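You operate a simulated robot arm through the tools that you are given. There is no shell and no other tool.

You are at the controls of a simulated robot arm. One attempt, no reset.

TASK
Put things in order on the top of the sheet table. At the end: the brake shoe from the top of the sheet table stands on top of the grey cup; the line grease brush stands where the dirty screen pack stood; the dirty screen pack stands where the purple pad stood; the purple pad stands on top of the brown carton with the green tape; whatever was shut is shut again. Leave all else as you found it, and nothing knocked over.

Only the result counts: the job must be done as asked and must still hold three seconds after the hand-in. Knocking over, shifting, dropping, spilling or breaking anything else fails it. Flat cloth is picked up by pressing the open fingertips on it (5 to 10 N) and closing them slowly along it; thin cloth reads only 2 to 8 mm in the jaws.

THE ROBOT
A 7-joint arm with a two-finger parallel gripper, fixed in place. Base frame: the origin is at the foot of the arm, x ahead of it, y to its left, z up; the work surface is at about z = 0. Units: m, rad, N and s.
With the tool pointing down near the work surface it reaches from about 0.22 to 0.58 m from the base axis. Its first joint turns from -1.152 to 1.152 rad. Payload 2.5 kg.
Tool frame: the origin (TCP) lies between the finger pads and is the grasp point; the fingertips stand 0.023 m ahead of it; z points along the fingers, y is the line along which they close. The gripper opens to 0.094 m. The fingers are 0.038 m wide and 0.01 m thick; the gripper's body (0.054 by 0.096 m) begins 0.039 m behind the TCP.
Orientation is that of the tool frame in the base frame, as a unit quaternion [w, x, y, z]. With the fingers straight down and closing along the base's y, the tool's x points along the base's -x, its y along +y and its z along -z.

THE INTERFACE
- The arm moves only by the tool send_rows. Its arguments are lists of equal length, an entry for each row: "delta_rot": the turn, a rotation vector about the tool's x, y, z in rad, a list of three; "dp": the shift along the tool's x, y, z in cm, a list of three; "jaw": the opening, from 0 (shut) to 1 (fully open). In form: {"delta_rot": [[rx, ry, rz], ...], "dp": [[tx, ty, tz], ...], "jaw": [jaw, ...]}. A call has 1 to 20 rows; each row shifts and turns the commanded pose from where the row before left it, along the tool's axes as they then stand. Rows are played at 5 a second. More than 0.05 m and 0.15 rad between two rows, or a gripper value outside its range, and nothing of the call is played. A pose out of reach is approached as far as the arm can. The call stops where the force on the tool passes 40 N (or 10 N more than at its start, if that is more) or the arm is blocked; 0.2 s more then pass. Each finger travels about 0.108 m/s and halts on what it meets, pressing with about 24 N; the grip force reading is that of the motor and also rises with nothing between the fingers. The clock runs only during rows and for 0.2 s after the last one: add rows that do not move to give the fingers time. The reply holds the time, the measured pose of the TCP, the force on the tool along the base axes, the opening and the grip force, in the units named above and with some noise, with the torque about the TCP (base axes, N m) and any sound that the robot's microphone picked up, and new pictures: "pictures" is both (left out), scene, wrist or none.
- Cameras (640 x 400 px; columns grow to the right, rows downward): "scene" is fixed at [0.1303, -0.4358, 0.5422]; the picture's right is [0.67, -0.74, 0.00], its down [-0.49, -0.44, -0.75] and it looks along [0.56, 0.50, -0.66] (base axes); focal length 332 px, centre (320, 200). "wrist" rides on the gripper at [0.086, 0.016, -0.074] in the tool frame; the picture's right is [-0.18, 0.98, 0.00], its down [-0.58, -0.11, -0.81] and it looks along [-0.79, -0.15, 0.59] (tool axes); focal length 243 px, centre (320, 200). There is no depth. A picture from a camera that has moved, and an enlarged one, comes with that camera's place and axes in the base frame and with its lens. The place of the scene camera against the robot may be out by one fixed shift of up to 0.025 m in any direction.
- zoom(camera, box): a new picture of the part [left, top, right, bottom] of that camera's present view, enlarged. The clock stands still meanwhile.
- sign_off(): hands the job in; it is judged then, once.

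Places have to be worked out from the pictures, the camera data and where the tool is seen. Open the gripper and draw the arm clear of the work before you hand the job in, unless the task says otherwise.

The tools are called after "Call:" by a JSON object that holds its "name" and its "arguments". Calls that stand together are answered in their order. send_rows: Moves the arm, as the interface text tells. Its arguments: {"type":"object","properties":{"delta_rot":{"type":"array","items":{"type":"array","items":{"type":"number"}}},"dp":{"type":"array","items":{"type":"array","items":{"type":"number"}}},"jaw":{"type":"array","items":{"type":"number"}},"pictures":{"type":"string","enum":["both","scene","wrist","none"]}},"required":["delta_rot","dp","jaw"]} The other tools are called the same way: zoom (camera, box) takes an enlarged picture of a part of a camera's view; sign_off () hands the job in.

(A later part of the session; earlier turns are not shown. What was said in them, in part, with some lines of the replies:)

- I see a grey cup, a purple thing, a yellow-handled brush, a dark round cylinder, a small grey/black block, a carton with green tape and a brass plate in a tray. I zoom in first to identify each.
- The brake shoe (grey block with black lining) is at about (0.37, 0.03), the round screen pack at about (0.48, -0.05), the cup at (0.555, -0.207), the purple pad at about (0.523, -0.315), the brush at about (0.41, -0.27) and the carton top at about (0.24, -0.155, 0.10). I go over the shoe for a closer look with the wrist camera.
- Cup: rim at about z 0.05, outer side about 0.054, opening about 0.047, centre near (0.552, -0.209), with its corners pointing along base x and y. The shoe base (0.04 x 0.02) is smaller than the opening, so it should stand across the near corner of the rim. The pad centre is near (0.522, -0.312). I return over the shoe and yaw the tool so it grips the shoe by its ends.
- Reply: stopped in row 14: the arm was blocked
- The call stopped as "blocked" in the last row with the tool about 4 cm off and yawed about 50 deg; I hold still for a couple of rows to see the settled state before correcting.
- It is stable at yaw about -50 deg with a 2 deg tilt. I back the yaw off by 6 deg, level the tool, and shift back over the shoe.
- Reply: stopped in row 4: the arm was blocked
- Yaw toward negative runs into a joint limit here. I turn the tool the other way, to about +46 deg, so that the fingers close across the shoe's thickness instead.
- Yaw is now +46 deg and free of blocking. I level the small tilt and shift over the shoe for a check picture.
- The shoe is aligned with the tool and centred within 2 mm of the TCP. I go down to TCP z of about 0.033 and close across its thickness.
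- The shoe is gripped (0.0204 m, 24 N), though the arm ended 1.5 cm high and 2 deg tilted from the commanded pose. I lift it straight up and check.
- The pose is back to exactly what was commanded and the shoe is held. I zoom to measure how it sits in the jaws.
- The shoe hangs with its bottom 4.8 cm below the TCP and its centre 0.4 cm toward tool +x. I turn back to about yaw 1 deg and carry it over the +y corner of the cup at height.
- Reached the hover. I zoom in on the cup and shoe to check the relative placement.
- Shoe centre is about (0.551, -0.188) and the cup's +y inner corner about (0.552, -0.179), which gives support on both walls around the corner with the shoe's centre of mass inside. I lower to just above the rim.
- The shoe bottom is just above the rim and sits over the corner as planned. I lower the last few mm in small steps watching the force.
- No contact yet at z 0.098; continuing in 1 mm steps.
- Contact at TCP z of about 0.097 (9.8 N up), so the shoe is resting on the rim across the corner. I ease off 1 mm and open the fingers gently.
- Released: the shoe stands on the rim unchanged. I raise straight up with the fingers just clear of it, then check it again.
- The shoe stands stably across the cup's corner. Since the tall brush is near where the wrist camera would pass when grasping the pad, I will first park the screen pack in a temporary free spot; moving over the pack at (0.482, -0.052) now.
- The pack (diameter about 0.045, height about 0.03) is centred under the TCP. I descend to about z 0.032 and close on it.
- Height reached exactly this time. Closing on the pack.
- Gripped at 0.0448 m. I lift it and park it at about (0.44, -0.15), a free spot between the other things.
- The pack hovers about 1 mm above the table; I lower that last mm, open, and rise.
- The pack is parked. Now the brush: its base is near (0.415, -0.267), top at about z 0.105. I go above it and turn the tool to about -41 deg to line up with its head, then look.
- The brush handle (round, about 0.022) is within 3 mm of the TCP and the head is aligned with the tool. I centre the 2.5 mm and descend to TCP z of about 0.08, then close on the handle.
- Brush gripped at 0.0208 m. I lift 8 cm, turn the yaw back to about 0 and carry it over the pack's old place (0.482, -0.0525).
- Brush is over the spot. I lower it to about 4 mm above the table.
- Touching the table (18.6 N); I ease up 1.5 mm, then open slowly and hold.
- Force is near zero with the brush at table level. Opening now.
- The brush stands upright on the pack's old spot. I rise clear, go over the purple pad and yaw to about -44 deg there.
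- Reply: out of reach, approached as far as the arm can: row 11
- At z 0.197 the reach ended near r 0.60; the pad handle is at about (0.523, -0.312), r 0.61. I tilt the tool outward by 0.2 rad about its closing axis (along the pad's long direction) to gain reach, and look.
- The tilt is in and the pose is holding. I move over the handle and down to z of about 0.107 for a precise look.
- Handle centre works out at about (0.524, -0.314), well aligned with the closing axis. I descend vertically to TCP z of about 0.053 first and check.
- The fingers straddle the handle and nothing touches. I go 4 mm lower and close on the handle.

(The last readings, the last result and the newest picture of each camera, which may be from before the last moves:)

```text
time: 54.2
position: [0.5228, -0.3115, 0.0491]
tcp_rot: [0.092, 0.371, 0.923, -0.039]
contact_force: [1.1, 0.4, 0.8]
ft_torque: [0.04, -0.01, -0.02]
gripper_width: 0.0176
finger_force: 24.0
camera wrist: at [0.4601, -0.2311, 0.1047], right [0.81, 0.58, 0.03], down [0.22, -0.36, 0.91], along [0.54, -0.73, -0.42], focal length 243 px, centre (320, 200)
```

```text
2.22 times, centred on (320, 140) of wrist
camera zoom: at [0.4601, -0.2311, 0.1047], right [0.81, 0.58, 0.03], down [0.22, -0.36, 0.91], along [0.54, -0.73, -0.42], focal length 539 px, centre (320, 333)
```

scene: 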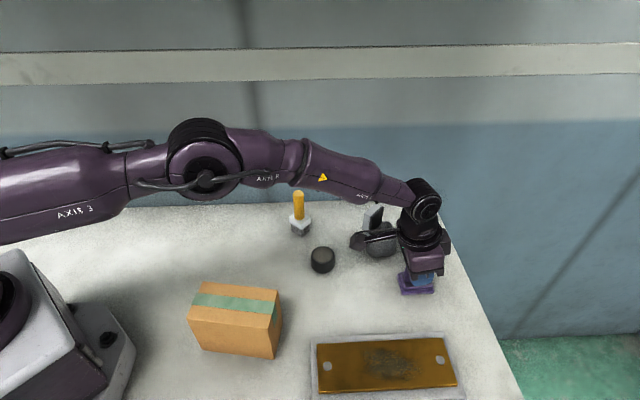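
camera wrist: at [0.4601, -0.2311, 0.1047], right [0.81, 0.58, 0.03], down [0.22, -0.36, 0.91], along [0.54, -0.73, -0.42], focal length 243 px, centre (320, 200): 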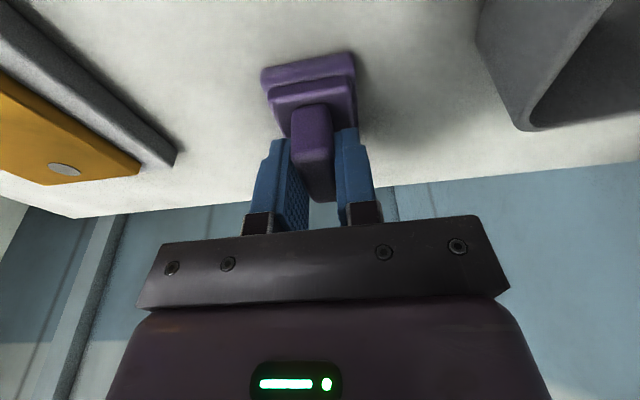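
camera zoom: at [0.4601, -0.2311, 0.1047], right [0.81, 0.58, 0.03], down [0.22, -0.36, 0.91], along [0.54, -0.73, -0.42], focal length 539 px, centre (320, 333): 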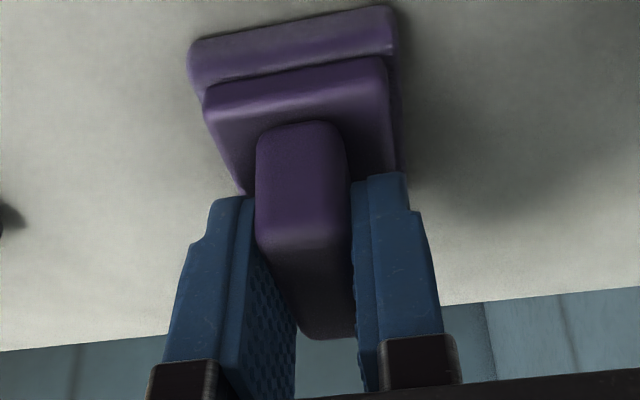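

Handle gripped at 0.0176 m, nothing else touched. I lift 3 cm straight up and check that the pad hangs firm.

Call:
{"name": "send_rows", "arguments": {"delta_rot": [[0, 0, 0], [0, 0, 0], [0, 0, 0], [0, 0, 0]], "dp": [[-0.1, 0, -0.5], [-0.2, 0, -1.0], [-0.3, 0, -1.47], [0, 0, 0]], "jaw": [0, 0, 0, 0], "pictures": "both"}}

Call:
{"name": "zoom", "arguments": {"camera": "wrist", "box": [220, 50, 420, 230]}}

Call:
{"name": "zoom", "arguments": {"camera": "scene", "box": [340, 180, 480, 310]}}

```text
time: 55.2
position: [0.5223, -0.3127, 0.0789]
tcp_rot: [0.091, 0.371, 0.923, -0.039]
contact_force: [-0.4, -0.6, -1.2]
ft_torque: [0.04, -0.02, -0.02]
gripper_width: 0.0175
finger_force: 24.3
camera wrist: at [0.4606, -0.2314, 0.1349], right [0.81, 0.58, 0.03], down [0.22, -0.36, 0.91], along [0.54, -0.73, -0.42], focal length 243 px, centre (320, 200)
```

scene: 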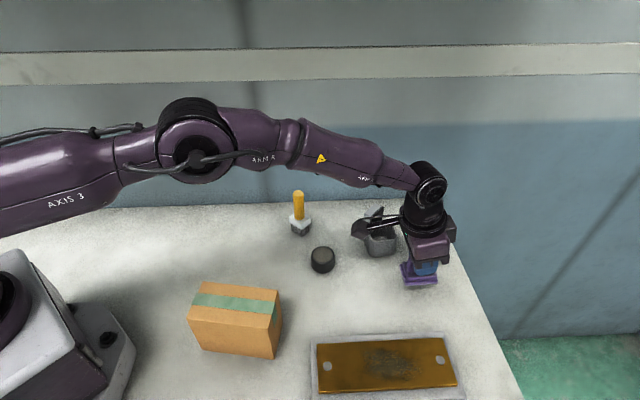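
wrist: 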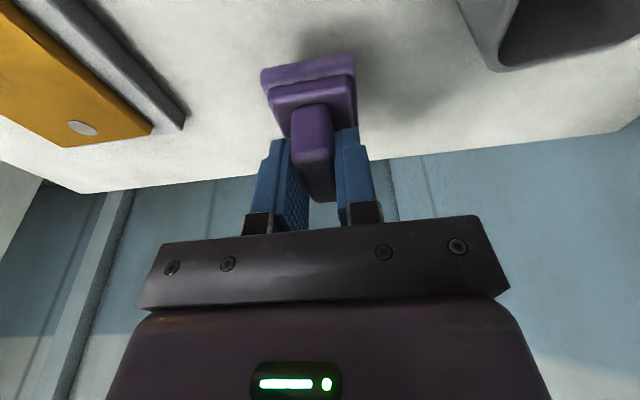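

```text
2.22 times, centred on (320, 140) of wrist
camera zoom: at [0.4606, -0.2314, 0.1349], right [0.81, 0.58, 0.03], down [0.22, -0.36, 0.91], along [0.54, -0.73, -0.42], focal length 539 px, centre (320, 333)
```

zoom: 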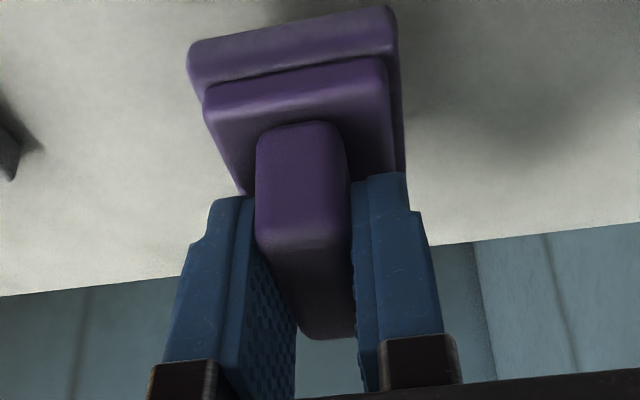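

```text
3.08 times, centred on (410, 245) of scene
camera zoom: at [0.1303, -0.4358, 0.5422], right [0.67, -0.74, 0.0], down [-0.49, -0.44, -0.75], along [0.56, 0.5, -0.66], focal length 1020 px, centre (43, 62)
```

zoom: 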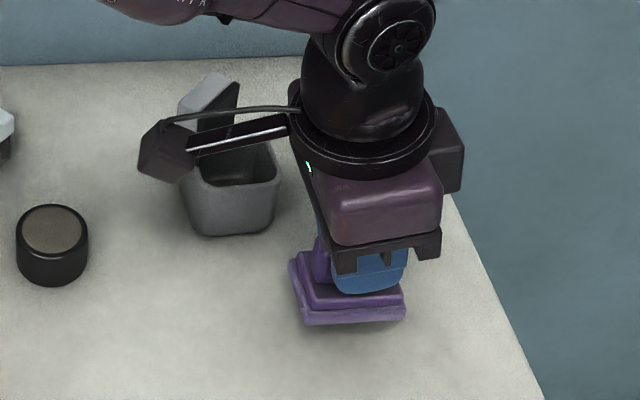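

The pad hangs firmly with no slip. I raise it to about z 0.20 and move most of the way toward the carton.

Call:
{"name": "send_rows", "arguments": {"delta_rot": [[0, 0, 0], [0, 0, 0], [0, 0, 0], [0, 0, 0], [0, 0, 0], [0, 0, 0], [0, 0, 0], [0, 0, 0], [0, 0, 0], [0, 0, 0], [0, 0, 0]], "dp": [[-0.596, 0, -2.94], [-0.596, 0, -2.94], [-0.596, 0, -2.94], [-0.596, 0, -2.94], [3.855, -1.058, -0.781], [3.855, -1.058, -0.781], [3.855, -1.058, -0.781], [3.855, -1.058, -0.781], [3.855, -1.058, -0.781], [3.855, -1.058, -0.781], [0, 0, 0]], "jaw": [0, 0, 0, 0, 0, 0, 0, 0, 0, 0, 0], "pictures": "both"}}

```text
time: 57.6
position: [0.3091, -0.1951, 0.2001]
tcp_rot: [0.092, 0.372, 0.923, -0.039]
contact_force: [-0.3, -0.2, -1.1]
ft_torque: [0.0, -0.01, -0.01]
gripper_width: 0.0174
finger_force: 24.0
camera wrist: at [0.247, -0.1149, 0.2551], right [0.81, 0.58, 0.03], down [0.22, -0.36, 0.91], along [0.54, -0.73, -0.42], focal length 243 px, centre (320, 200)
```

scene: 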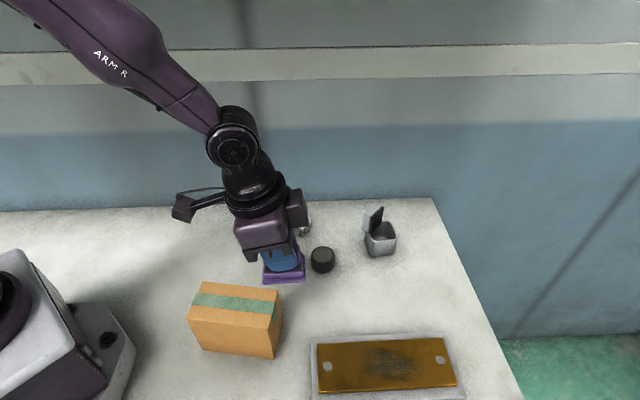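
wrist: 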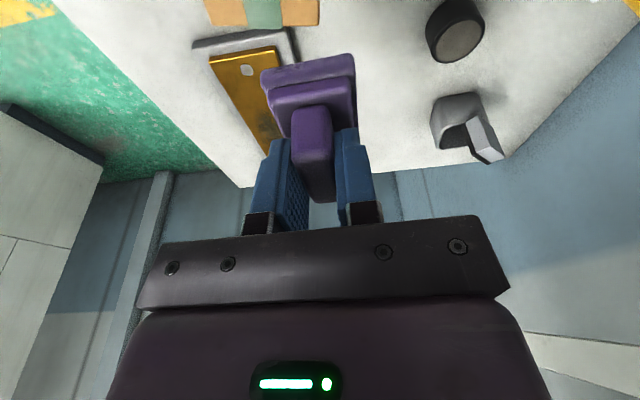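

Still tracking well. The far end of the carton's top is visible at the top of the wrist view; zooming to locate it.

Call:
{"name": "zoom", "arguments": {"camera": "wrist", "box": [180, 0, 360, 100]}}

Call:
{"name": "zoom", "arguments": {"camera": "scene", "box": [170, 230, 330, 370]}}

```text
3.56 times, centred on (270, 50) of wrist
camera zoom: at [0.247, -0.1149, 0.2551], right [0.81, 0.58, 0.03], down [0.22, -0.36, 0.91], along [0.54, -0.73, -0.42], focal length 863 px, centre (498, 733)
```

zoom: 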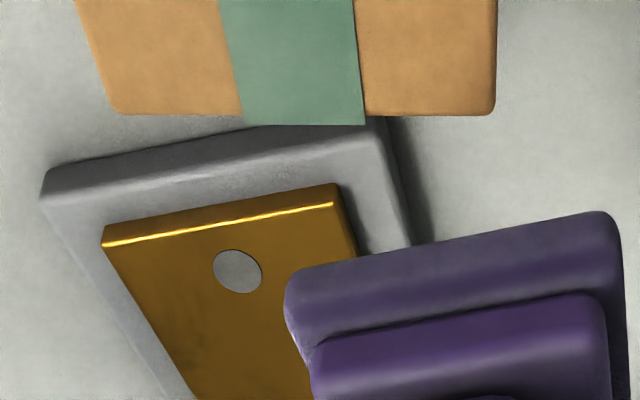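

```text
2.86 times, centred on (250, 300) of scene
camera zoom: at [0.1303, -0.4358, 0.5422], right [0.67, -0.74, 0.0], down [-0.49, -0.44, -0.75], along [0.56, 0.5, -0.66], focal length 947 px, centre (520, -86)
```

zoom: 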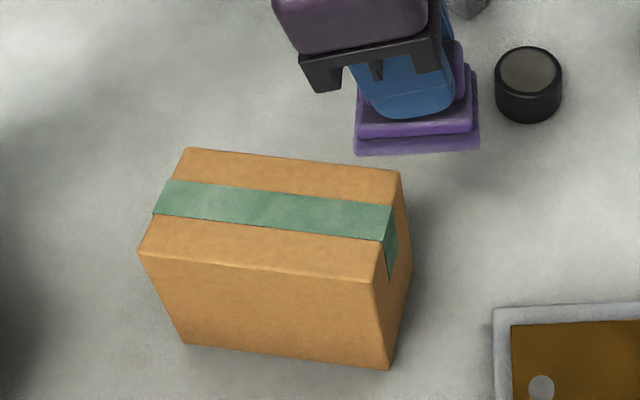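

The carton's far top edge is at about (0.250, -0.218) to (0.302, -0.182), so the top centre is about (0.242, -0.151). I move the pad over that centre, still at z 0.20.

Call:
{"name": "send_rows", "arguments": {"delta_rot": [[0, 0, 0], [0, 0, 0], [0, 0, 0], [0, 0, 0]], "dp": [[2.57, -0.5, -0.523], [2.57, -0.5, -0.523], [2.57, -0.5, -0.523], [0, 0, 0]], "jaw": [0, 0, 0, 0], "pictures": "both"}}

Call:
{"name": "zoom", "arguments": {"camera": "scene", "box": [150, 200, 310, 370]}}

Call:
{"name": "zoom", "arguments": {"camera": "wrist", "box": [180, 0, 400, 180]}}

```text
time: 58.6
position: [0.2408, -0.1493, 0.1994]
tcp_rot: [0.091, 0.371, 0.923, -0.038]
contact_force: [0.3, 0.0, -1.1]
ft_torque: [0.01, 0.03, 0.0]
gripper_width: 0.0174
finger_force: 24.5
camera wrist: at [0.1792, -0.0703, 0.2558], right [0.81, 0.58, 0.03], down [0.22, -0.36, 0.91], along [0.54, -0.73, -0.42], focal length 243 px, centre (320, 200)
```

scene: 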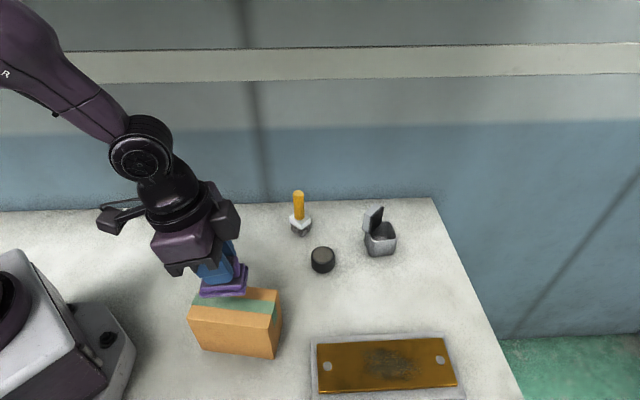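
wrist: 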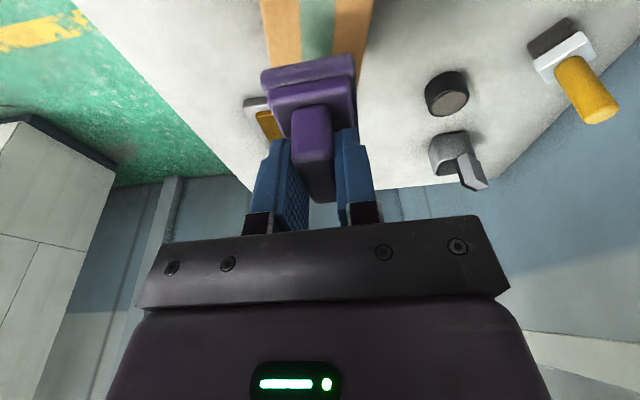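

```text
2.35 times, centred on (230, 285) of scene
camera zoom: at [0.1303, -0.4358, 0.5422], right [0.67, -0.74, 0.0], down [-0.49, -0.44, -0.75], along [0.56, 0.5, -0.66], focal length 780 px, centre (532, 0)
```

zoom: 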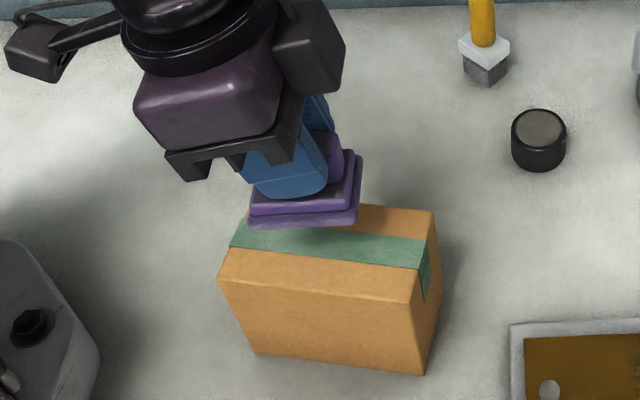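

```text
2.22 times, centred on (290, 90) of wrist
camera zoom: at [0.1792, -0.0703, 0.2558], right [0.81, 0.58, 0.03], down [0.22, -0.36, 0.91], along [0.54, -0.73, -0.42], focal length 539 px, centre (387, 444)
```

zoom: 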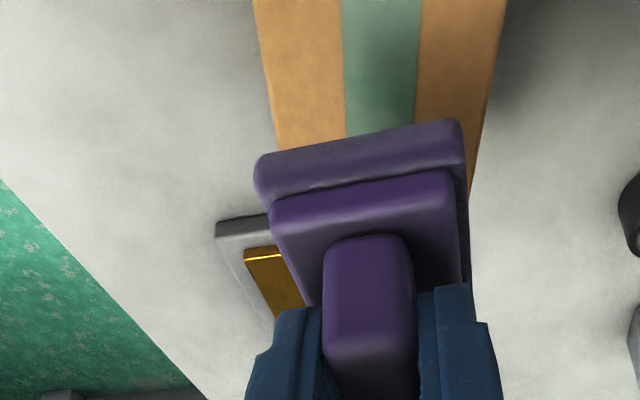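

Pad centred over the carton top (lateral and lengthwise within about 1-2 mm), and the tilted pose is reachable here. I lower 4.5 cm.

Call:
{"name": "send_rows", "arguments": {"delta_rot": [[0, 0, 0], [0, 0, 0], [0, 0, 0], [0, 0, 0]], "dp": [[0.298, 0, 1.47], [0.298, 0, 1.47], [0.298, 0, 1.47], [0, 0, 0]], "jaw": [0, 0, 0, 0], "pictures": "both"}}

Call:
{"name": "zoom", "arguments": {"camera": "scene", "box": [150, 200, 310, 370]}}

```text
time: 59.6
position: [0.2418, -0.1497, 0.1542]
tcp_rot: [0.092, 0.371, 0.923, -0.038]
contact_force: [0.7, 0.7, -0.7]
ft_torque: [0.03, 0.03, -0.01]
gripper_width: 0.0173
finger_force: 24.3
camera wrist: at [0.1793, -0.0701, 0.2102], right [0.81, 0.58, 0.03], down [0.22, -0.36, 0.91], along [0.54, -0.73, -0.42], focal length 243 px, centre (320, 200)
```

scene: 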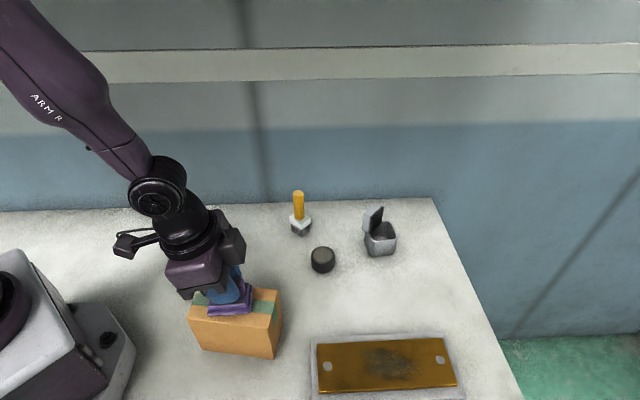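
wrist: 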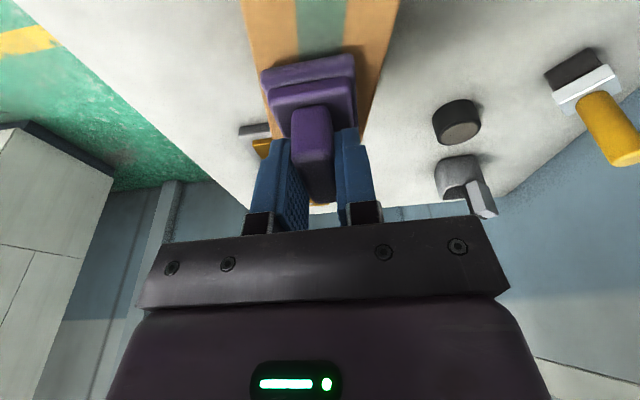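

```text
2.35 times, centred on (230, 285) of scene
camera zoom: at [0.1303, -0.4358, 0.5422], right [0.67, -0.74, 0.0], down [-0.49, -0.44, -0.75], along [0.56, 0.5, -0.66], focal length 780 px, centre (532, 0)
```

zoom: 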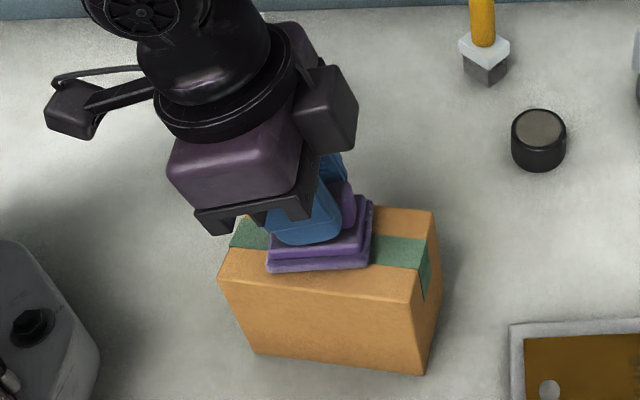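

Pad is a few mm above the carton top, well placed. I continue down in small steps watching the force.

Call:
{"name": "send_rows", "arguments": {"delta_rot": [[0, 0, 0], [0, 0, 0], [0, 0, 0]], "dp": [[0.04, 0, 0.196], [0.04, 0, 0.196], [0, 0, 0]], "jaw": [0, 0, 0], "pictures": "none"}}

```text
time: 60.4
position: [0.2406, -0.1488, 0.1501]
tcp_rot: [0.092, 0.371, 0.923, -0.038]
contact_force: [0.4, 0.6, -0.6]
ft_torque: [-0.02, 0.0, -0.01]
gripper_width: 0.0175
finger_force: 23.8
```

Call:
{"name": "send_rows", "arguments": {"delta_rot": [[0, 0, 0], [0, 0, 0], [0, 0, 0]], "dp": [[0.02, 0, 0.098], [0.02, 0, 0.098], [0, 0, 0]], "jaw": [0, 0, 0], "pictures": "none"}}

```text
time: 61.2
position: [0.2415, -0.1505, 0.1487]
tcp_rot: [0.092, 0.372, 0.923, -0.039]
contact_force: [-0.3, 0.0, 0.5]
ft_torque: [-0.02, -0.02, 0.01]
gripper_width: 0.0176
finger_force: 24.1
```

Call:
{"name": "send_rows", "arguments": {"delta_rot": [[0, 0, 0], [0, 0, 0]], "dp": [[0.02, 0, 0.098], [0, 0, 0]], "jaw": [0, 0], "pictures": "wrist"}}

Call:
{"name": "zoom", "arguments": {"camera": "scene", "box": [190, 250, 290, 340]}}

```text
time: 61.8
position: [0.2412, -0.1499, 0.149]
tcp_rot: [0.092, 0.371, 0.923, -0.038]
contact_force: [-7.5, 4.5, 28.9]
ft_torque: [0.1, 0.07, 0.01]
gripper_width: 0.0175
finger_force: 23.6
camera wrist: at [0.1795, -0.0704, 0.204], right [0.81, 0.58, 0.03], down [0.22, -0.36, 0.91], along [0.54, -0.73, -0.42], focal length 243 px, centre (320, 200)
```

wrist: 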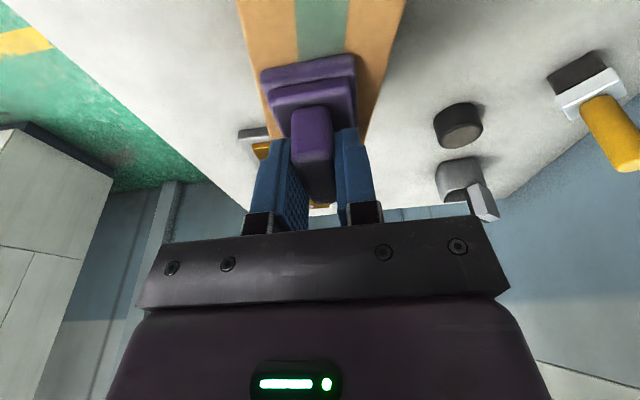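

```text
4.44 times, centred on (240, 295) of scene
camera zoom: at [0.1303, -0.4357, 0.5422], right [0.67, -0.74, 0.0], down [-0.49, -0.44, -0.75], along [0.56, 0.5, -0.66], focal length 1473 px, centre (676, -222)
```

zoom: 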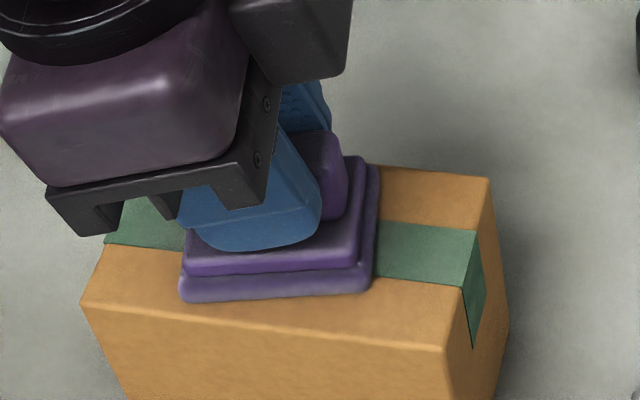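

Firm contact (29 N). I back off about 1 mm to unload, then open gently.

Call:
{"name": "send_rows", "arguments": {"delta_rot": [[0, 0, 0], [0, 0, 0]], "dp": [[-0.02, 0, -0.09], [0, 0, 0]], "jaw": [0, 0], "pictures": "none"}}

```text
time: 62.4
position: [0.2413, -0.1515, 0.1485]
tcp_rot: [0.092, 0.371, 0.923, -0.038]
contact_force: [0.7, -1.1, 1.7]
ft_torque: [-0.12, -0.16, -0.06]
gripper_width: 0.0172
finger_force: 24.7
```

Call:
{"name": "send_rows", "arguments": {"delta_rot": [[0, 0, 0], [0, 0, 0], [0, 0, 0], [0, 0, 0], [0, 0, 0], [0, 0, 0]], "dp": [[0, 0, 0], [0, 0, 0], [0, 0, 0], [0, 0, 0], [0, 0, 0], [0, 0, 0]], "jaw": [0.19, 0.23, 0.28, 0.36, 0.45, 0.45], "pictures": "both"}}

Call:
{"name": "zoom", "arguments": {"camera": "scene", "box": [190, 250, 290, 340]}}

```text
time: 63.8
position: [0.2416, -0.1502, 0.1492]
tcp_rot: [0.091, 0.372, 0.923, -0.039]
contact_force: [0.1, -0.1, 0.0]
ft_torque: [-0.01, -0.01, -0.03]
gripper_width: 0.0424
finger_force: 0.1
camera wrist: at [0.1794, -0.0702, 0.2045], right [0.81, 0.58, 0.03], down [0.22, -0.36, 0.91], along [0.54, -0.73, -0.42], focal length 243 px, centre (320, 200)
```

scene: 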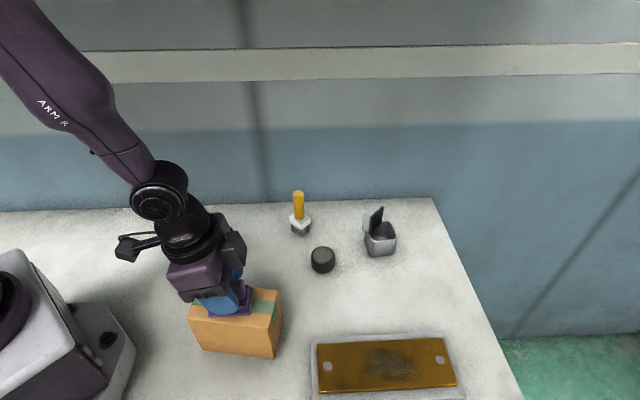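
wrist: 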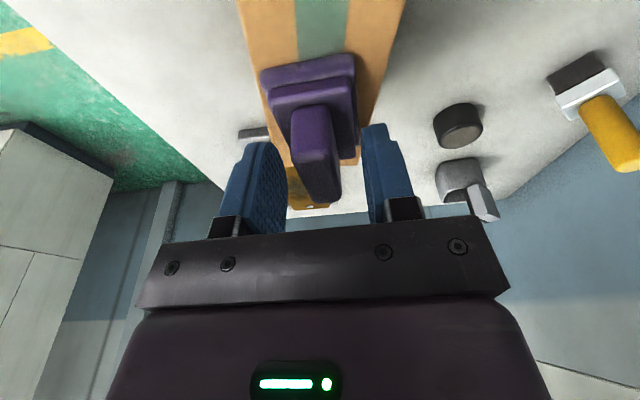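

```text
4.44 times, centred on (240, 295) of scene
camera zoom: at [0.1303, -0.4358, 0.5422], right [0.67, -0.74, 0.0], down [-0.49, -0.44, -0.75], along [0.56, 0.5, -0.66], focal length 1473 px, centre (676, -222)
```

zoom: 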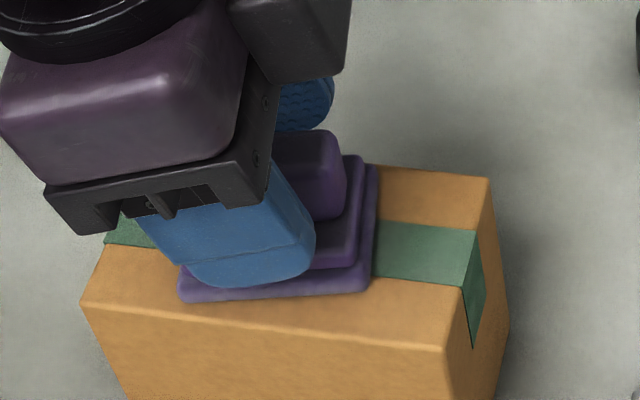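

The pad stands on the carton, released. I rise vertically clear of the handle, then set yaw to about -31 deg with 0.24 rad tilt for handling the pack.

Call:
{"name": "send_rows", "arguments": {"delta_rot": [[0, 0, 0], [0, 0, 0], [0, 0, 0], [0, 0, 0], [-0.0226, 0, -0.1112], [-0.0226, 0, -0.1112], [0, -0.04, 0], [0, 0, 0]], "dp": [[-0.2, 0, -0.98], [-0.397, 0, -1.96], [-0.497, 0, -2.45], [-0.497, 0, -2.45], [0, 0, 0], [0, 0, 0], [0, 0, 0], [0, 0, 0]], "jaw": [0.45, 0.45, 0.45, 0.45, 0.75, 0.75, 0.75, 0.75], "pictures": "both"}}

Call:
{"name": "zoom", "arguments": {"camera": "scene", "box": [180, 230, 300, 340]}}

```text
time: 65.6
position: [0.2413, -0.1503, 0.2295]
tcp_rot: [0.114, 0.263, 0.957, -0.033]
contact_force: [0.5, -0.4, -0.2]
ft_torque: [-0.01, 0.0, 0.01]
gripper_width: 0.0703
finger_force: 0.0
camera wrist: at [0.1606, -0.0849, 0.2802], right [0.66, 0.75, 0.04], down [0.27, -0.28, 0.92], along [0.71, -0.59, -0.39], focal length 243 px, centre (320, 200)
```

scene: 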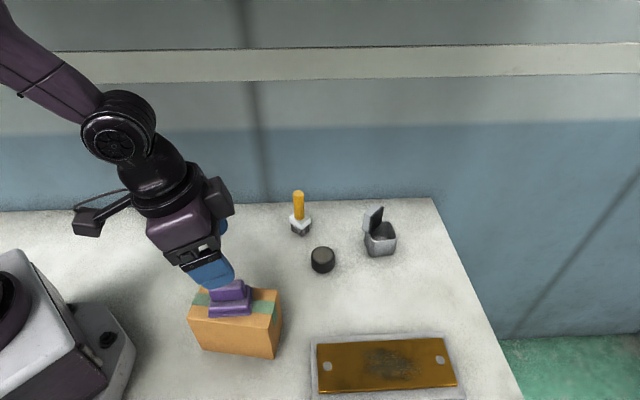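
wrist: 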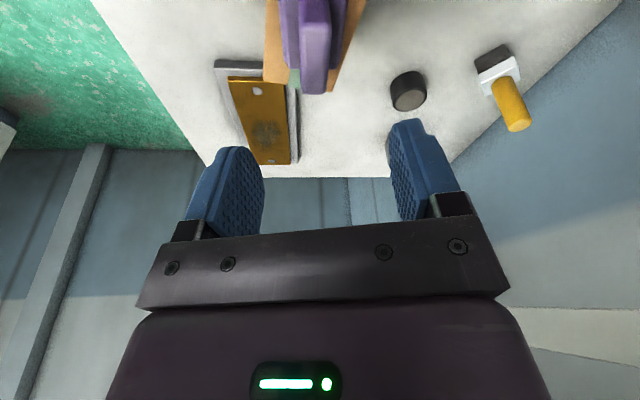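

```text
3.64 times, centred on (240, 285) of scene
camera zoom: at [0.1303, -0.4358, 0.5422], right [0.67, -0.74, 0.0], down [-0.49, -0.44, -0.75], along [0.56, 0.5, -0.66], focal length 1205 px, centre (611, -109)
```

zoom: 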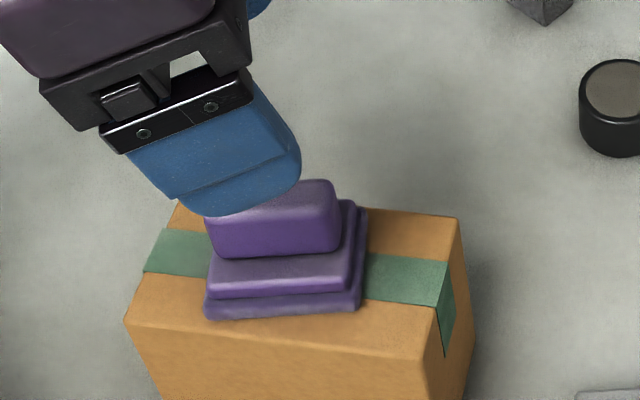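

The pad sits level on the carton. Next, the parked pack: I move over it (TCP target about (0.437, -0.149)) with the tilt kept.

Call:
{"name": "send_rows", "arguments": {"delta_rot": [[0, 0, 0], [0, 0, 0], [0, 0, 0], [0, 0, 0], [0, 0, 0], [0, 0, 0], [0, 0, 0], [0, 0, 0], [0, 0, 0]], "dp": [[-3.252, 2.026, 0.796], [-3.252, 2.026, 0.796], [-3.252, 2.026, 0.796], [-3.252, 2.026, 0.796], [-3.252, 2.026, 0.796], [0.713, 0, 2.913], [0.713, 0, 2.913], [0.713, 0, 2.913], [0, 0, 0]], "jaw": [0.8, 0.8, 0.8, 0.8, 0.8, 0.8, 0.8, 0.8, 0.8], "pictures": "both"}}

Call:
{"name": "zoom", "arguments": {"camera": "wrist", "box": [250, 0, 400, 150]}}

```text
time: 67.6
position: [0.4375, -0.1487, 0.1376]
tcp_rot: [0.115, 0.263, 0.957, -0.033]
contact_force: [-0.3, -0.2, 0.3]
ft_torque: [0.0, -0.04, 0.02]
gripper_width: 0.075
finger_force: 0.0
camera wrist: at [0.3564, -0.0838, 0.1893], right [0.66, 0.75, 0.04], down [0.27, -0.28, 0.92], along [0.7, -0.59, -0.39], focal length 243 px, centre (320, 200)
```

scene: 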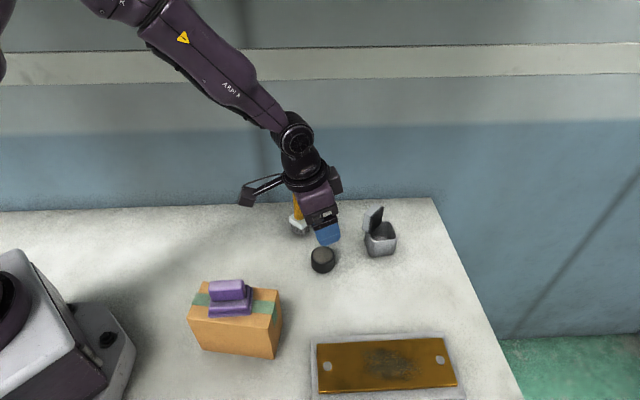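
wrist: 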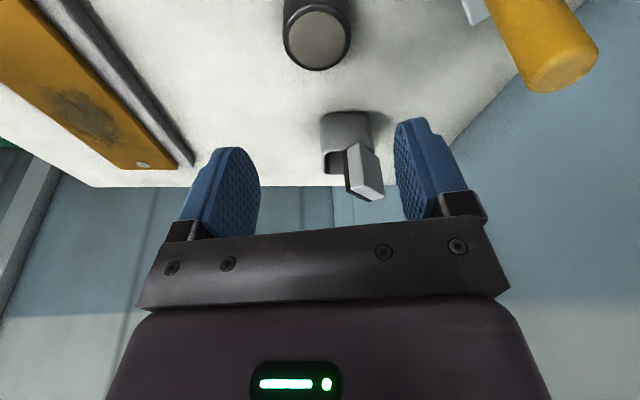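

```text
2.67 times, centred on (325, 75) of wrist
camera zoom: at [0.3564, -0.0838, 0.1893], right [0.66, 0.75, 0.04], down [0.27, -0.28, 0.92], along [0.7, -0.59, -0.39], focal length 647 px, centre (307, 533)
```

zoom: 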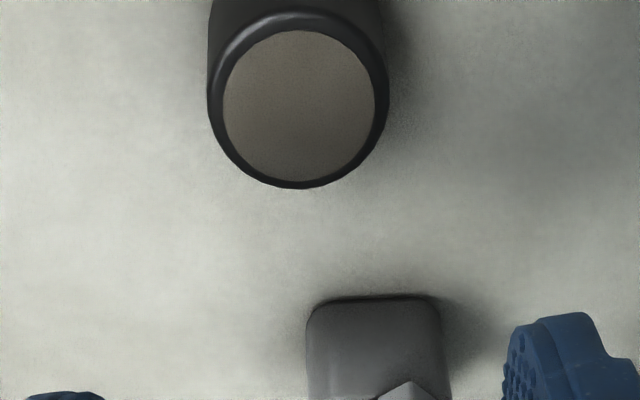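

The pack is centred within about 2-3 mm under the tilted tool. I descend to about z 0.0345.

Call:
{"name": "send_rows", "arguments": {"delta_rot": [[0, 0, 0], [0, 0, 0], [0, 0, 0], [0, 0, 0], [0, 0, 0]], "dp": [[0.615, 0.2, 2.51], [0.615, 0, 2.51], [0.615, 0, 2.51], [0.615, 0, 2.51], [0, 0, 0]], "jaw": [0.8, 0.8, 0.8, 0.8, 0.8], "pictures": "both"}}

```text
time: 68.8
position: [0.4385, -0.148, 0.0345]
tcp_rot: [0.115, 0.263, 0.957, -0.032]
contact_force: [-0.1, -0.3, -0.1]
ft_torque: [0.01, 0.01, 0.01]
gripper_width: 0.0752
finger_force: 0.0
camera wrist: at [0.3579, -0.0829, 0.0865], right [0.66, 0.75, 0.04], down [0.27, -0.28, 0.92], along [0.7, -0.59, -0.39], focal length 243 px, centre (320, 200)
```

scene: 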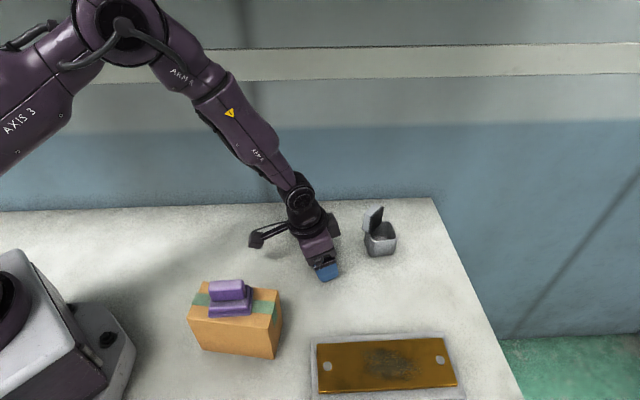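
wrist: 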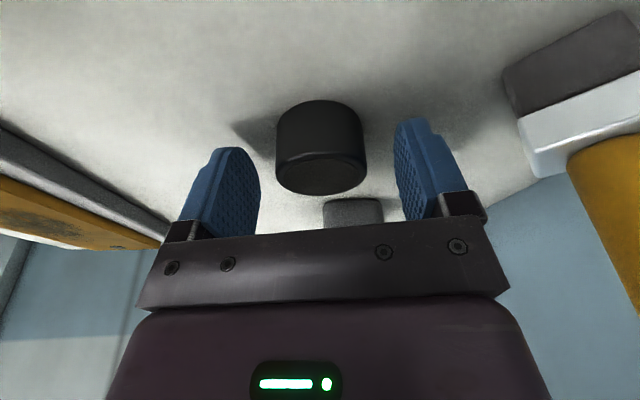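

Clear of everything, pack between the fingers. Closing.

Call:
{"name": "send_rows", "arguments": {"delta_rot": [[0, 0, 0], [0, 0, 0], [0, 0, 0], [0, 0, 0], [0, 0, 0]], "dp": [[0, 0, 0], [0, 0, 0], [0, 0, 0], [0, 0, 0], [0, 0, 0]], "jaw": [0.6, 0.5, 0.4, 0, 0], "pictures": "wrist"}}

Call:
{"name": "zoom", "arguments": {"camera": "wrist", "box": [220, 70, 420, 230]}}

```text
time: 70.0
position: [0.4388, -0.1485, 0.0349]
tcp_rot: [0.115, 0.264, 0.957, -0.033]
contact_force: [0.1, -0.5, 0.4]
ft_torque: [0.04, -0.01, 0.0]
gripper_width: 0.0443
finger_force: 23.9
camera wrist: at [0.3578, -0.0829, 0.0867], right [0.66, 0.75, 0.04], down [0.27, -0.28, 0.92], along [0.7, -0.59, -0.39], focal length 243 px, centre (320, 200)
```

wrist: 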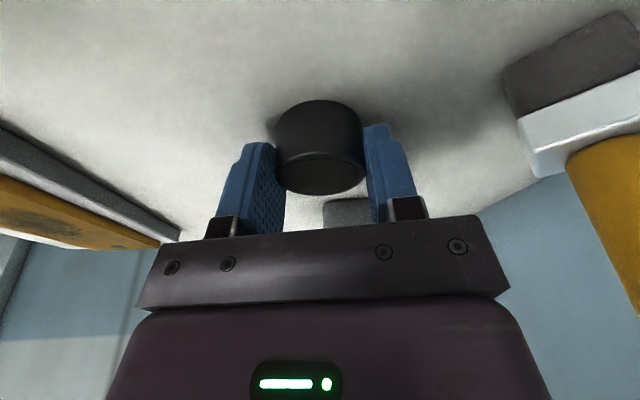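

```text
2.50 times, centred on (320, 150) of wrist
camera zoom: at [0.3578, -0.0829, 0.0867], right [0.66, 0.75, 0.04], down [0.27, -0.28, 0.92], along [0.7, -0.59, -0.39], focal length 606 px, centre (320, 325)
```

zoom: 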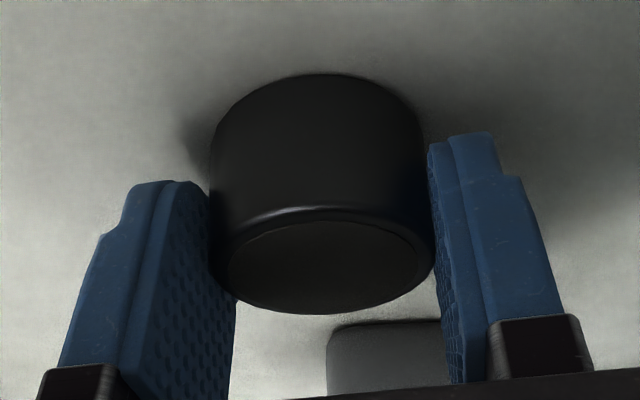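

Pack gripped (0.0443 m). I lift it 9 cm and carry it over the pad's old place, TCP target about (0.521, -0.311).

Call:
{"name": "send_rows", "arguments": {"delta_rot": [[0, 0, 0], [0, 0, 0], [0, 0, 0], [0, 0, 0], [0, 0, 0], [0, 0, 0], [0, 0, 0], [0, 0, 0], [0, 0, 0], [0, 0, 0]], "dp": [[-0.535, 0, -2.185], [-0.535, 0, -2.185], [-0.535, 0, -2.185], [-0.535, 0, -2.185], [-2.998, -1.956, 0.734], [-2.998, -1.956, 0.734], [-2.998, -1.956, 0.734], [-2.998, -1.956, 0.734], [-2.998, -1.956, 0.734], [0, 0, 0]], "jaw": [0, 0, 0, 0, 0, 0, 0, 0, 0, 0], "pictures": "both"}}

Call:
{"name": "zoom", "arguments": {"camera": "scene", "box": [330, 170, 480, 310]}}

```text
time: 72.2
position: [0.5201, -0.311, 0.1257]
tcp_rot: [0.113, 0.264, 0.957, -0.033]
contact_force: [0.5, 0.4, -1.2]
ft_torque: [0.0, 0.0, -0.02]
gripper_width: 0.0443
finger_force: 24.2
camera wrist: at [0.4396, -0.246, 0.1768], right [0.66, 0.75, 0.04], down [0.27, -0.28, 0.92], along [0.7, -0.59, -0.39], focal length 243 px, centre (320, 200)
```

scene: 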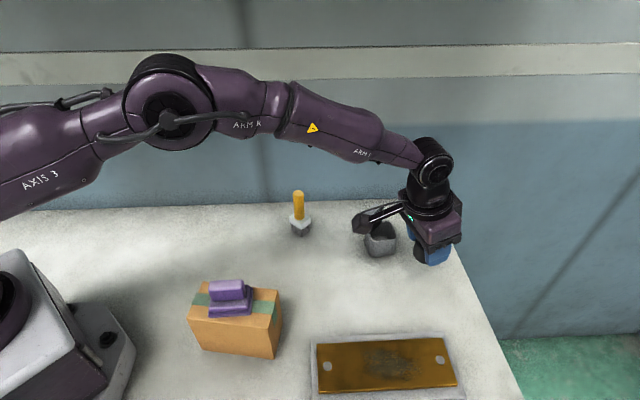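
wrist: 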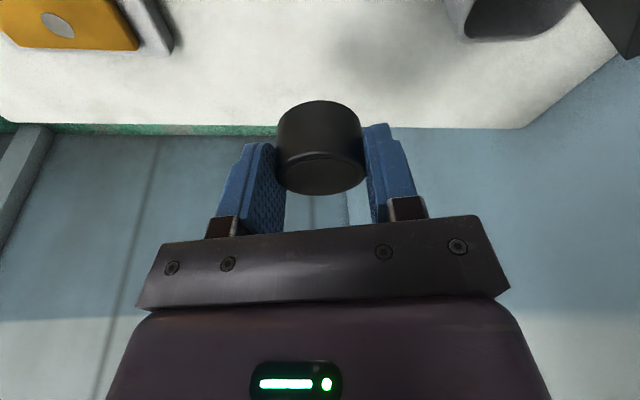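

```text
2.86 times, centred on (405, 240) of scene
camera zoom: at [0.1303, -0.4358, 0.5422], right [0.67, -0.74, 0.0], down [-0.49, -0.44, -0.75], along [0.56, 0.5, -0.66], focal length 947 px, centre (77, 86)
```

zoom: 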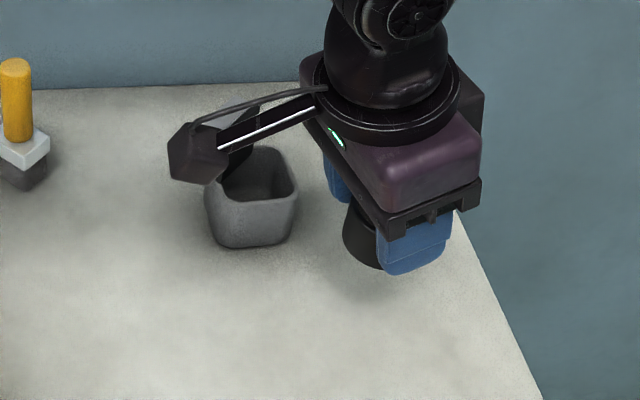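

Reach is fine. I lower vertically to about 2 mm above the table.

Call:
{"name": "send_rows", "arguments": {"delta_rot": [[0, 0, 0], [0, 0, 0], [0, 0, 0], [0, 0, 0], [0, 0, 0]], "dp": [[0.523, 0, 2.137], [0.523, 0, 2.137], [0.523, 0, 2.137], [0.523, 0, 2.137], [0, 0, 0]], "jaw": [0, 0, 0, 0, 0], "pictures": "both"}}

Call:
{"name": "zoom", "arguments": {"camera": "scene", "box": [330, 170, 480, 310]}}

```text
time: 73.4
position: [0.5199, -0.313, 0.0375]
tcp_rot: [0.114, 0.264, 0.957, -0.033]
contact_force: [0.1, -0.2, -1.4]
ft_torque: [0.02, 0.01, 0.01]
gripper_width: 0.0446
finger_force: 23.7
camera wrist: at [0.4397, -0.2457, 0.0884], right [0.66, 0.75, 0.04], down [0.27, -0.28, 0.92], along [0.7, -0.59, -0.39], focal length 243 px, centre (320, 200)
```

scene: 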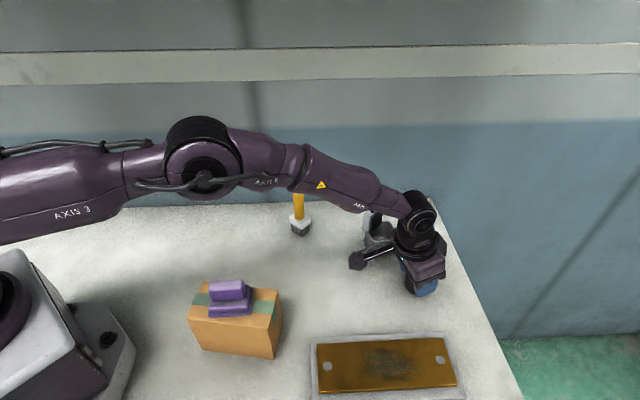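
wrist: 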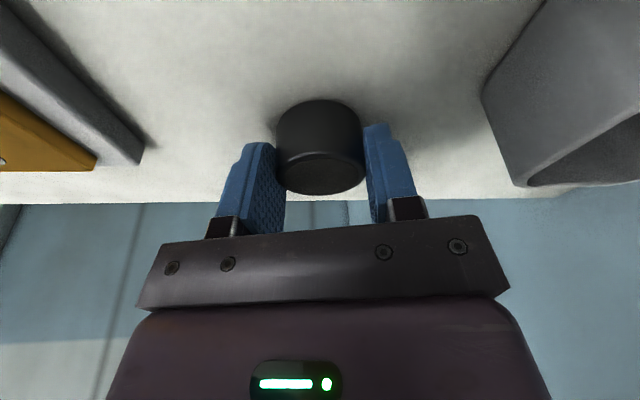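

```text
2.86 times, centred on (405, 240) of scene
camera zoom: at [0.1303, -0.4358, 0.5422], right [0.67, -0.74, 0.0], down [-0.49, -0.44, -0.75], along [0.56, 0.5, -0.66], focal length 947 px, centre (77, 86)
```

zoom: 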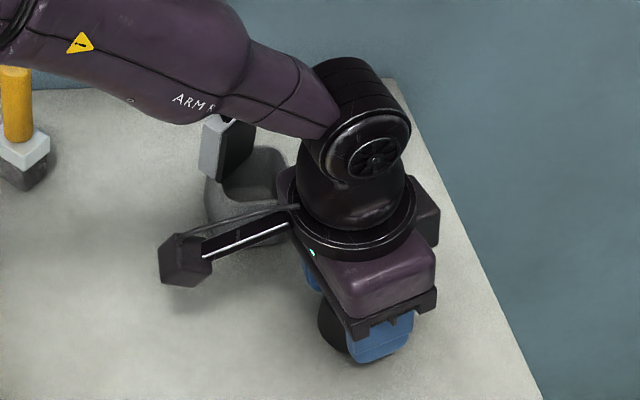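

Pack is about 1.7 mm above the table at about (0.5216, -0.313), matching the pad's old centre. I lower until light contact.

Call:
{"name": "send_rows", "arguments": {"delta_rot": [[0, 0, 0], [0, 0, 0]], "dp": [[0.036, 0, 0.146], [0, 0, 0]], "jaw": [0, 0], "pictures": "none"}}

```text
time: 74.0
position: [0.52, -0.3111, 0.0341]
tcp_rot: [0.114, 0.264, 0.957, -0.033]
contact_force: [0.0, 0.1, -0.9]
ft_torque: [0.04, 0.0, 0.02]
gripper_width: 0.0442
finger_force: 23.5
```

Call:
{"name": "send_rows", "arguments": {"delta_rot": [[0, 0, 0], [0, 0, 0]], "dp": [[0.012, 0, 0.049], [0, 0, 0]], "jaw": [0, 0], "pictures": "none"}}

```text
time: 74.6
position: [0.5199, -0.3109, 0.0346]
tcp_rot: [0.115, 0.263, 0.957, -0.033]
contact_force: [-1.6, -0.1, 2.2]
ft_torque: [0.06, 0.0, 0.02]
gripper_width: 0.0442
finger_force: 23.5
```

Light contact (about 3 N). Opening now.

Call:
{"name": "send_rows", "arguments": {"delta_rot": [[0, 0, 0], [0, 0, 0], [0, 0, 0], [0, 0, 0], [0, 0, 0], [0, 0, 0]], "dp": [[0, 0, 0], [0, 0, 0], [0, 0, 0], [0, 0, 0], [0, 0, 0], [0, 0, 0]], "jaw": [0.48, 0.52, 0.57, 0.63, 0.68, 0.68], "pictures": "both"}}

```text
time: 76.0
position: [0.5199, -0.3105, 0.0351]
tcp_rot: [0.115, 0.264, 0.957, -0.034]
contact_force: [0.9, -0.5, 0.0]
ft_torque: [0.01, 0.01, -0.03]
gripper_width: 0.064
finger_force: 0.1
camera wrist: at [0.4397, -0.2453, 0.0865], right [0.66, 0.75, 0.04], down [0.27, -0.28, 0.92], along [0.7, -0.59, -0.39], focal length 243 px, centre (320, 200)
```

scene: 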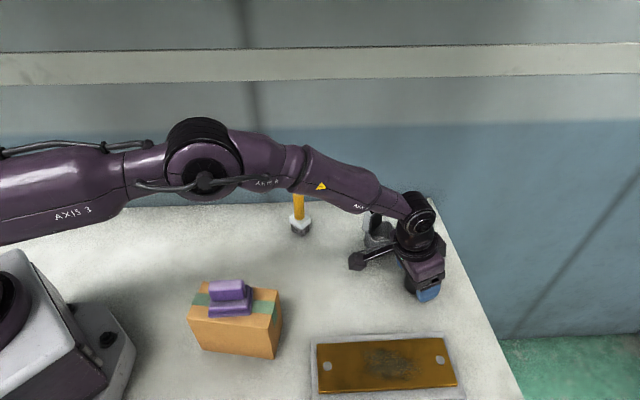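
wrist: 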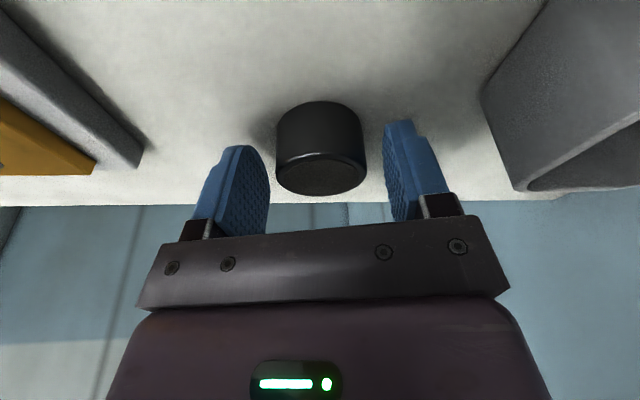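

Released; the pack stands where the pad was. I rise straight up and look over the table.

Call:
{"name": "send_rows", "arguments": {"delta_rot": [[0, 0, 0], [0, 0, 0], [0, 0, 0], [0, 0, 0], [0, 0, 0], [0, 0, 0], [0, 0, 0]], "dp": [[-0.238, 0, -0.971], [-0.475, 0, -1.943], [-0.713, 0, -2.914], [-0.713, 0, -2.914], [-0.713, 0, -2.914], [-0.713, 0, -2.914], [0, 0, 0]], "jaw": [0.7, 0.7, 0.7, 0.7, 0.7, 0.7, 0.7], "pictures": "both"}}

```text
time: 77.6
position: [0.5199, -0.3097, 0.1847]
tcp_rot: [0.114, 0.264, 0.957, -0.032]
contact_force: [-0.3, -0.4, 0.1]
ft_torque: [-0.02, 0.0, -0.01]
gripper_width: 0.0657
finger_force: 0.0
camera wrist: at [0.4401, -0.2453, 0.237], right [0.66, 0.75, 0.04], down [0.27, -0.28, 0.92], along [0.7, -0.59, -0.39], focal length 243 px, centre (320, 200)
```

scene: 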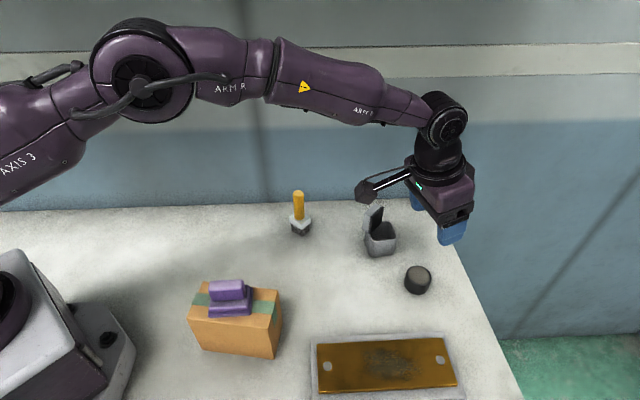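
wrist: 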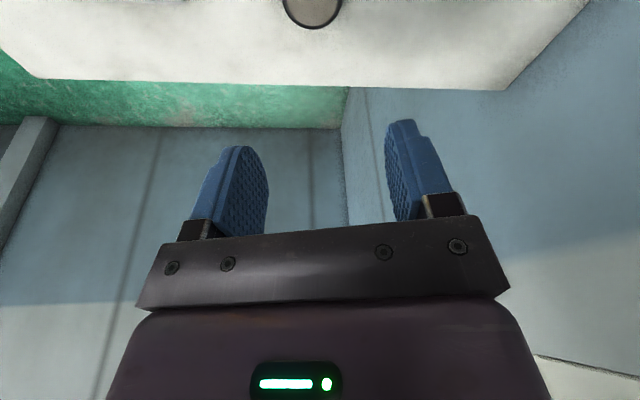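

All items are in place. I draw the arm back toward its start pose, level the tool, and open fully.

Call:
{"name": "send_rows", "arguments": {"delta_rot": [[0, 0, 0], [0, 0, 0], [0, 0, 0], [0, 0, 0], [0, 0, 0], [0, 0, 0], [0, 0, 0], [0, 0.12, 0], [0, 0.12, 0], [0, 0, 0]], "dp": [[3.743, 1.237, -1.8], [3.743, 1.237, -1.8], [3.743, 1.237, -1.8], [3.743, 1.237, -1.8], [3.743, 1.237, -1.8], [3.743, 1.237, -1.8], [3.743, 1.237, -1.8], [0, 0, 0], [0, 0, 0], [0, 0, 0]], "jaw": [0.7, 0.7, 0.7, 0.7, 0.8, 0.9, 1, 1, 1, 1], "pictures": "both"}}

Call:
{"name": "zoom", "arguments": {"camera": "scene", "box": [330, 180, 470, 310]}}

Call:
{"name": "zoom", "arguments": {"camera": "scene", "box": [170, 180, 330, 370]}}

```text
time: 79.8
position: [0.3219, -0.0906, 0.2449]
tcp_rot: [-0.002, 0.266, 0.964, -0.001]
contact_force: [0.4, 0.3, 0.1]
ft_torque: [0.02, -0.03, 0.02]
gripper_width: 0.0939
finger_force: 0.1
camera wrist: at [0.2539, -0.0325, 0.3195], right [0.66, 0.75, 0.0], down [0.45, -0.39, 0.8], along [0.6, -0.53, -0.59], focal length 243 px, centre (320, 200)
```

scene: 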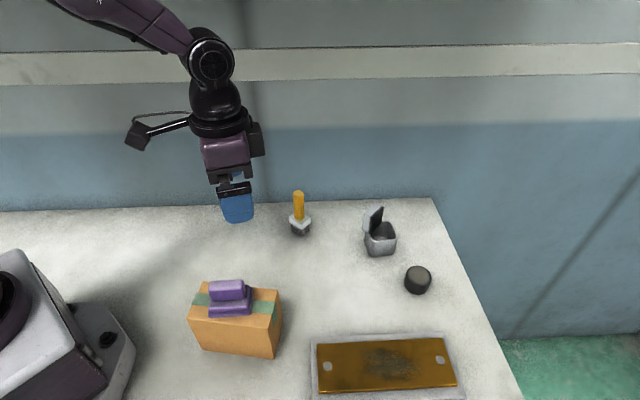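
wrist: 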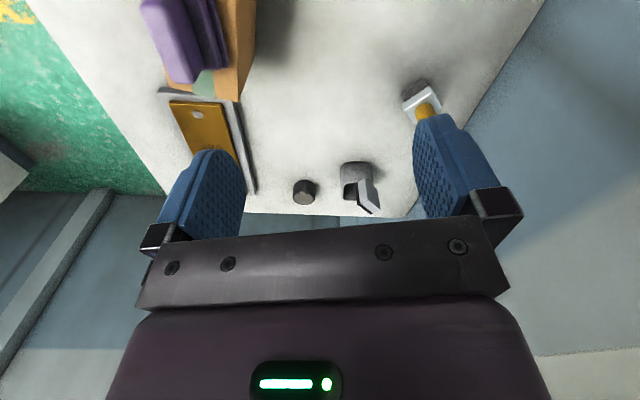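

```text
3.08 times, centred on (400, 245) of scene
camera zoom: at [0.1303, -0.4358, 0.5422], right [0.67, -0.74, 0.0], down [-0.49, -0.44, -0.75], along [0.56, 0.5, -0.66], focal length 1020 px, centre (74, 62)
```

zoom: 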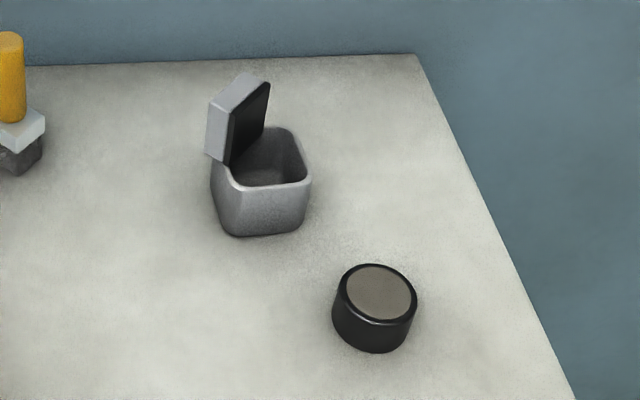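

```text
2.11 times, centred on (250, 275) of scene
camera zoom: at [0.1303, -0.4358, 0.5422], right [0.67, -0.74, 0.0], down [-0.49, -0.44, -0.75], along [0.56, 0.5, -0.66], focal length 698 px, centre (467, 42)
```

zoom: 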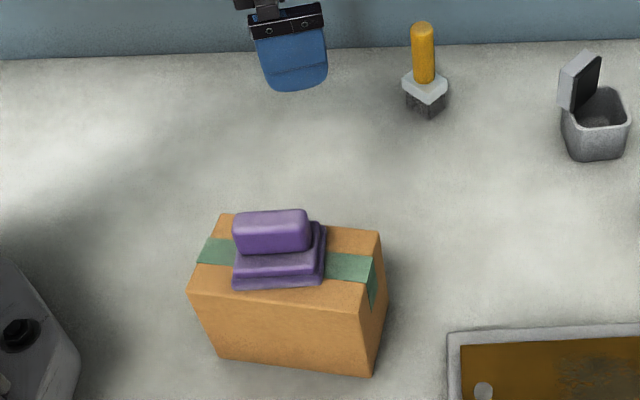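

The final pictures show the shoe standing on the cup's rim and the brush upright on the pack's old spot. The pack is where the pad was, and the pad is level on the carton. The arm is clear with the gripper open and nothing else has moved, so I hand in.

Call:
{"name": "sign_off", "arguments": {}}

```text
The job is handed in.
```

All four moves are done and the job is handed in. I don't have the judging result, so this is what the last pictures showed.

- **Brake shoe:** it stands upright on the rim of the grey cup, but across one corner. Its base is smaller than the cup's opening, so it would have dropped in if centred. Its centre is about 2 cm from the cup's centre, and it didn't shift in the minute or so before the hand-in.
- **Grease brush:** it stands upright where the dirty screen pack stood. I turned it about 40 degrees from its old facing while carrying it.
- **Screen pack:** it stands where the purple pad stood, within a few millimetres by my measurements. I parked it on a free spot in between so the brush could be moved first.
- **Purple pad:** it sits level on the carton, close to the centre of the top and about 10 degrees off the carton's long side.

Nothing had to be opened, so there was nothing to shut again. In the last pictures nothing is knocked over and nothing else looks moved. The arm is drawn back with the gripper open.
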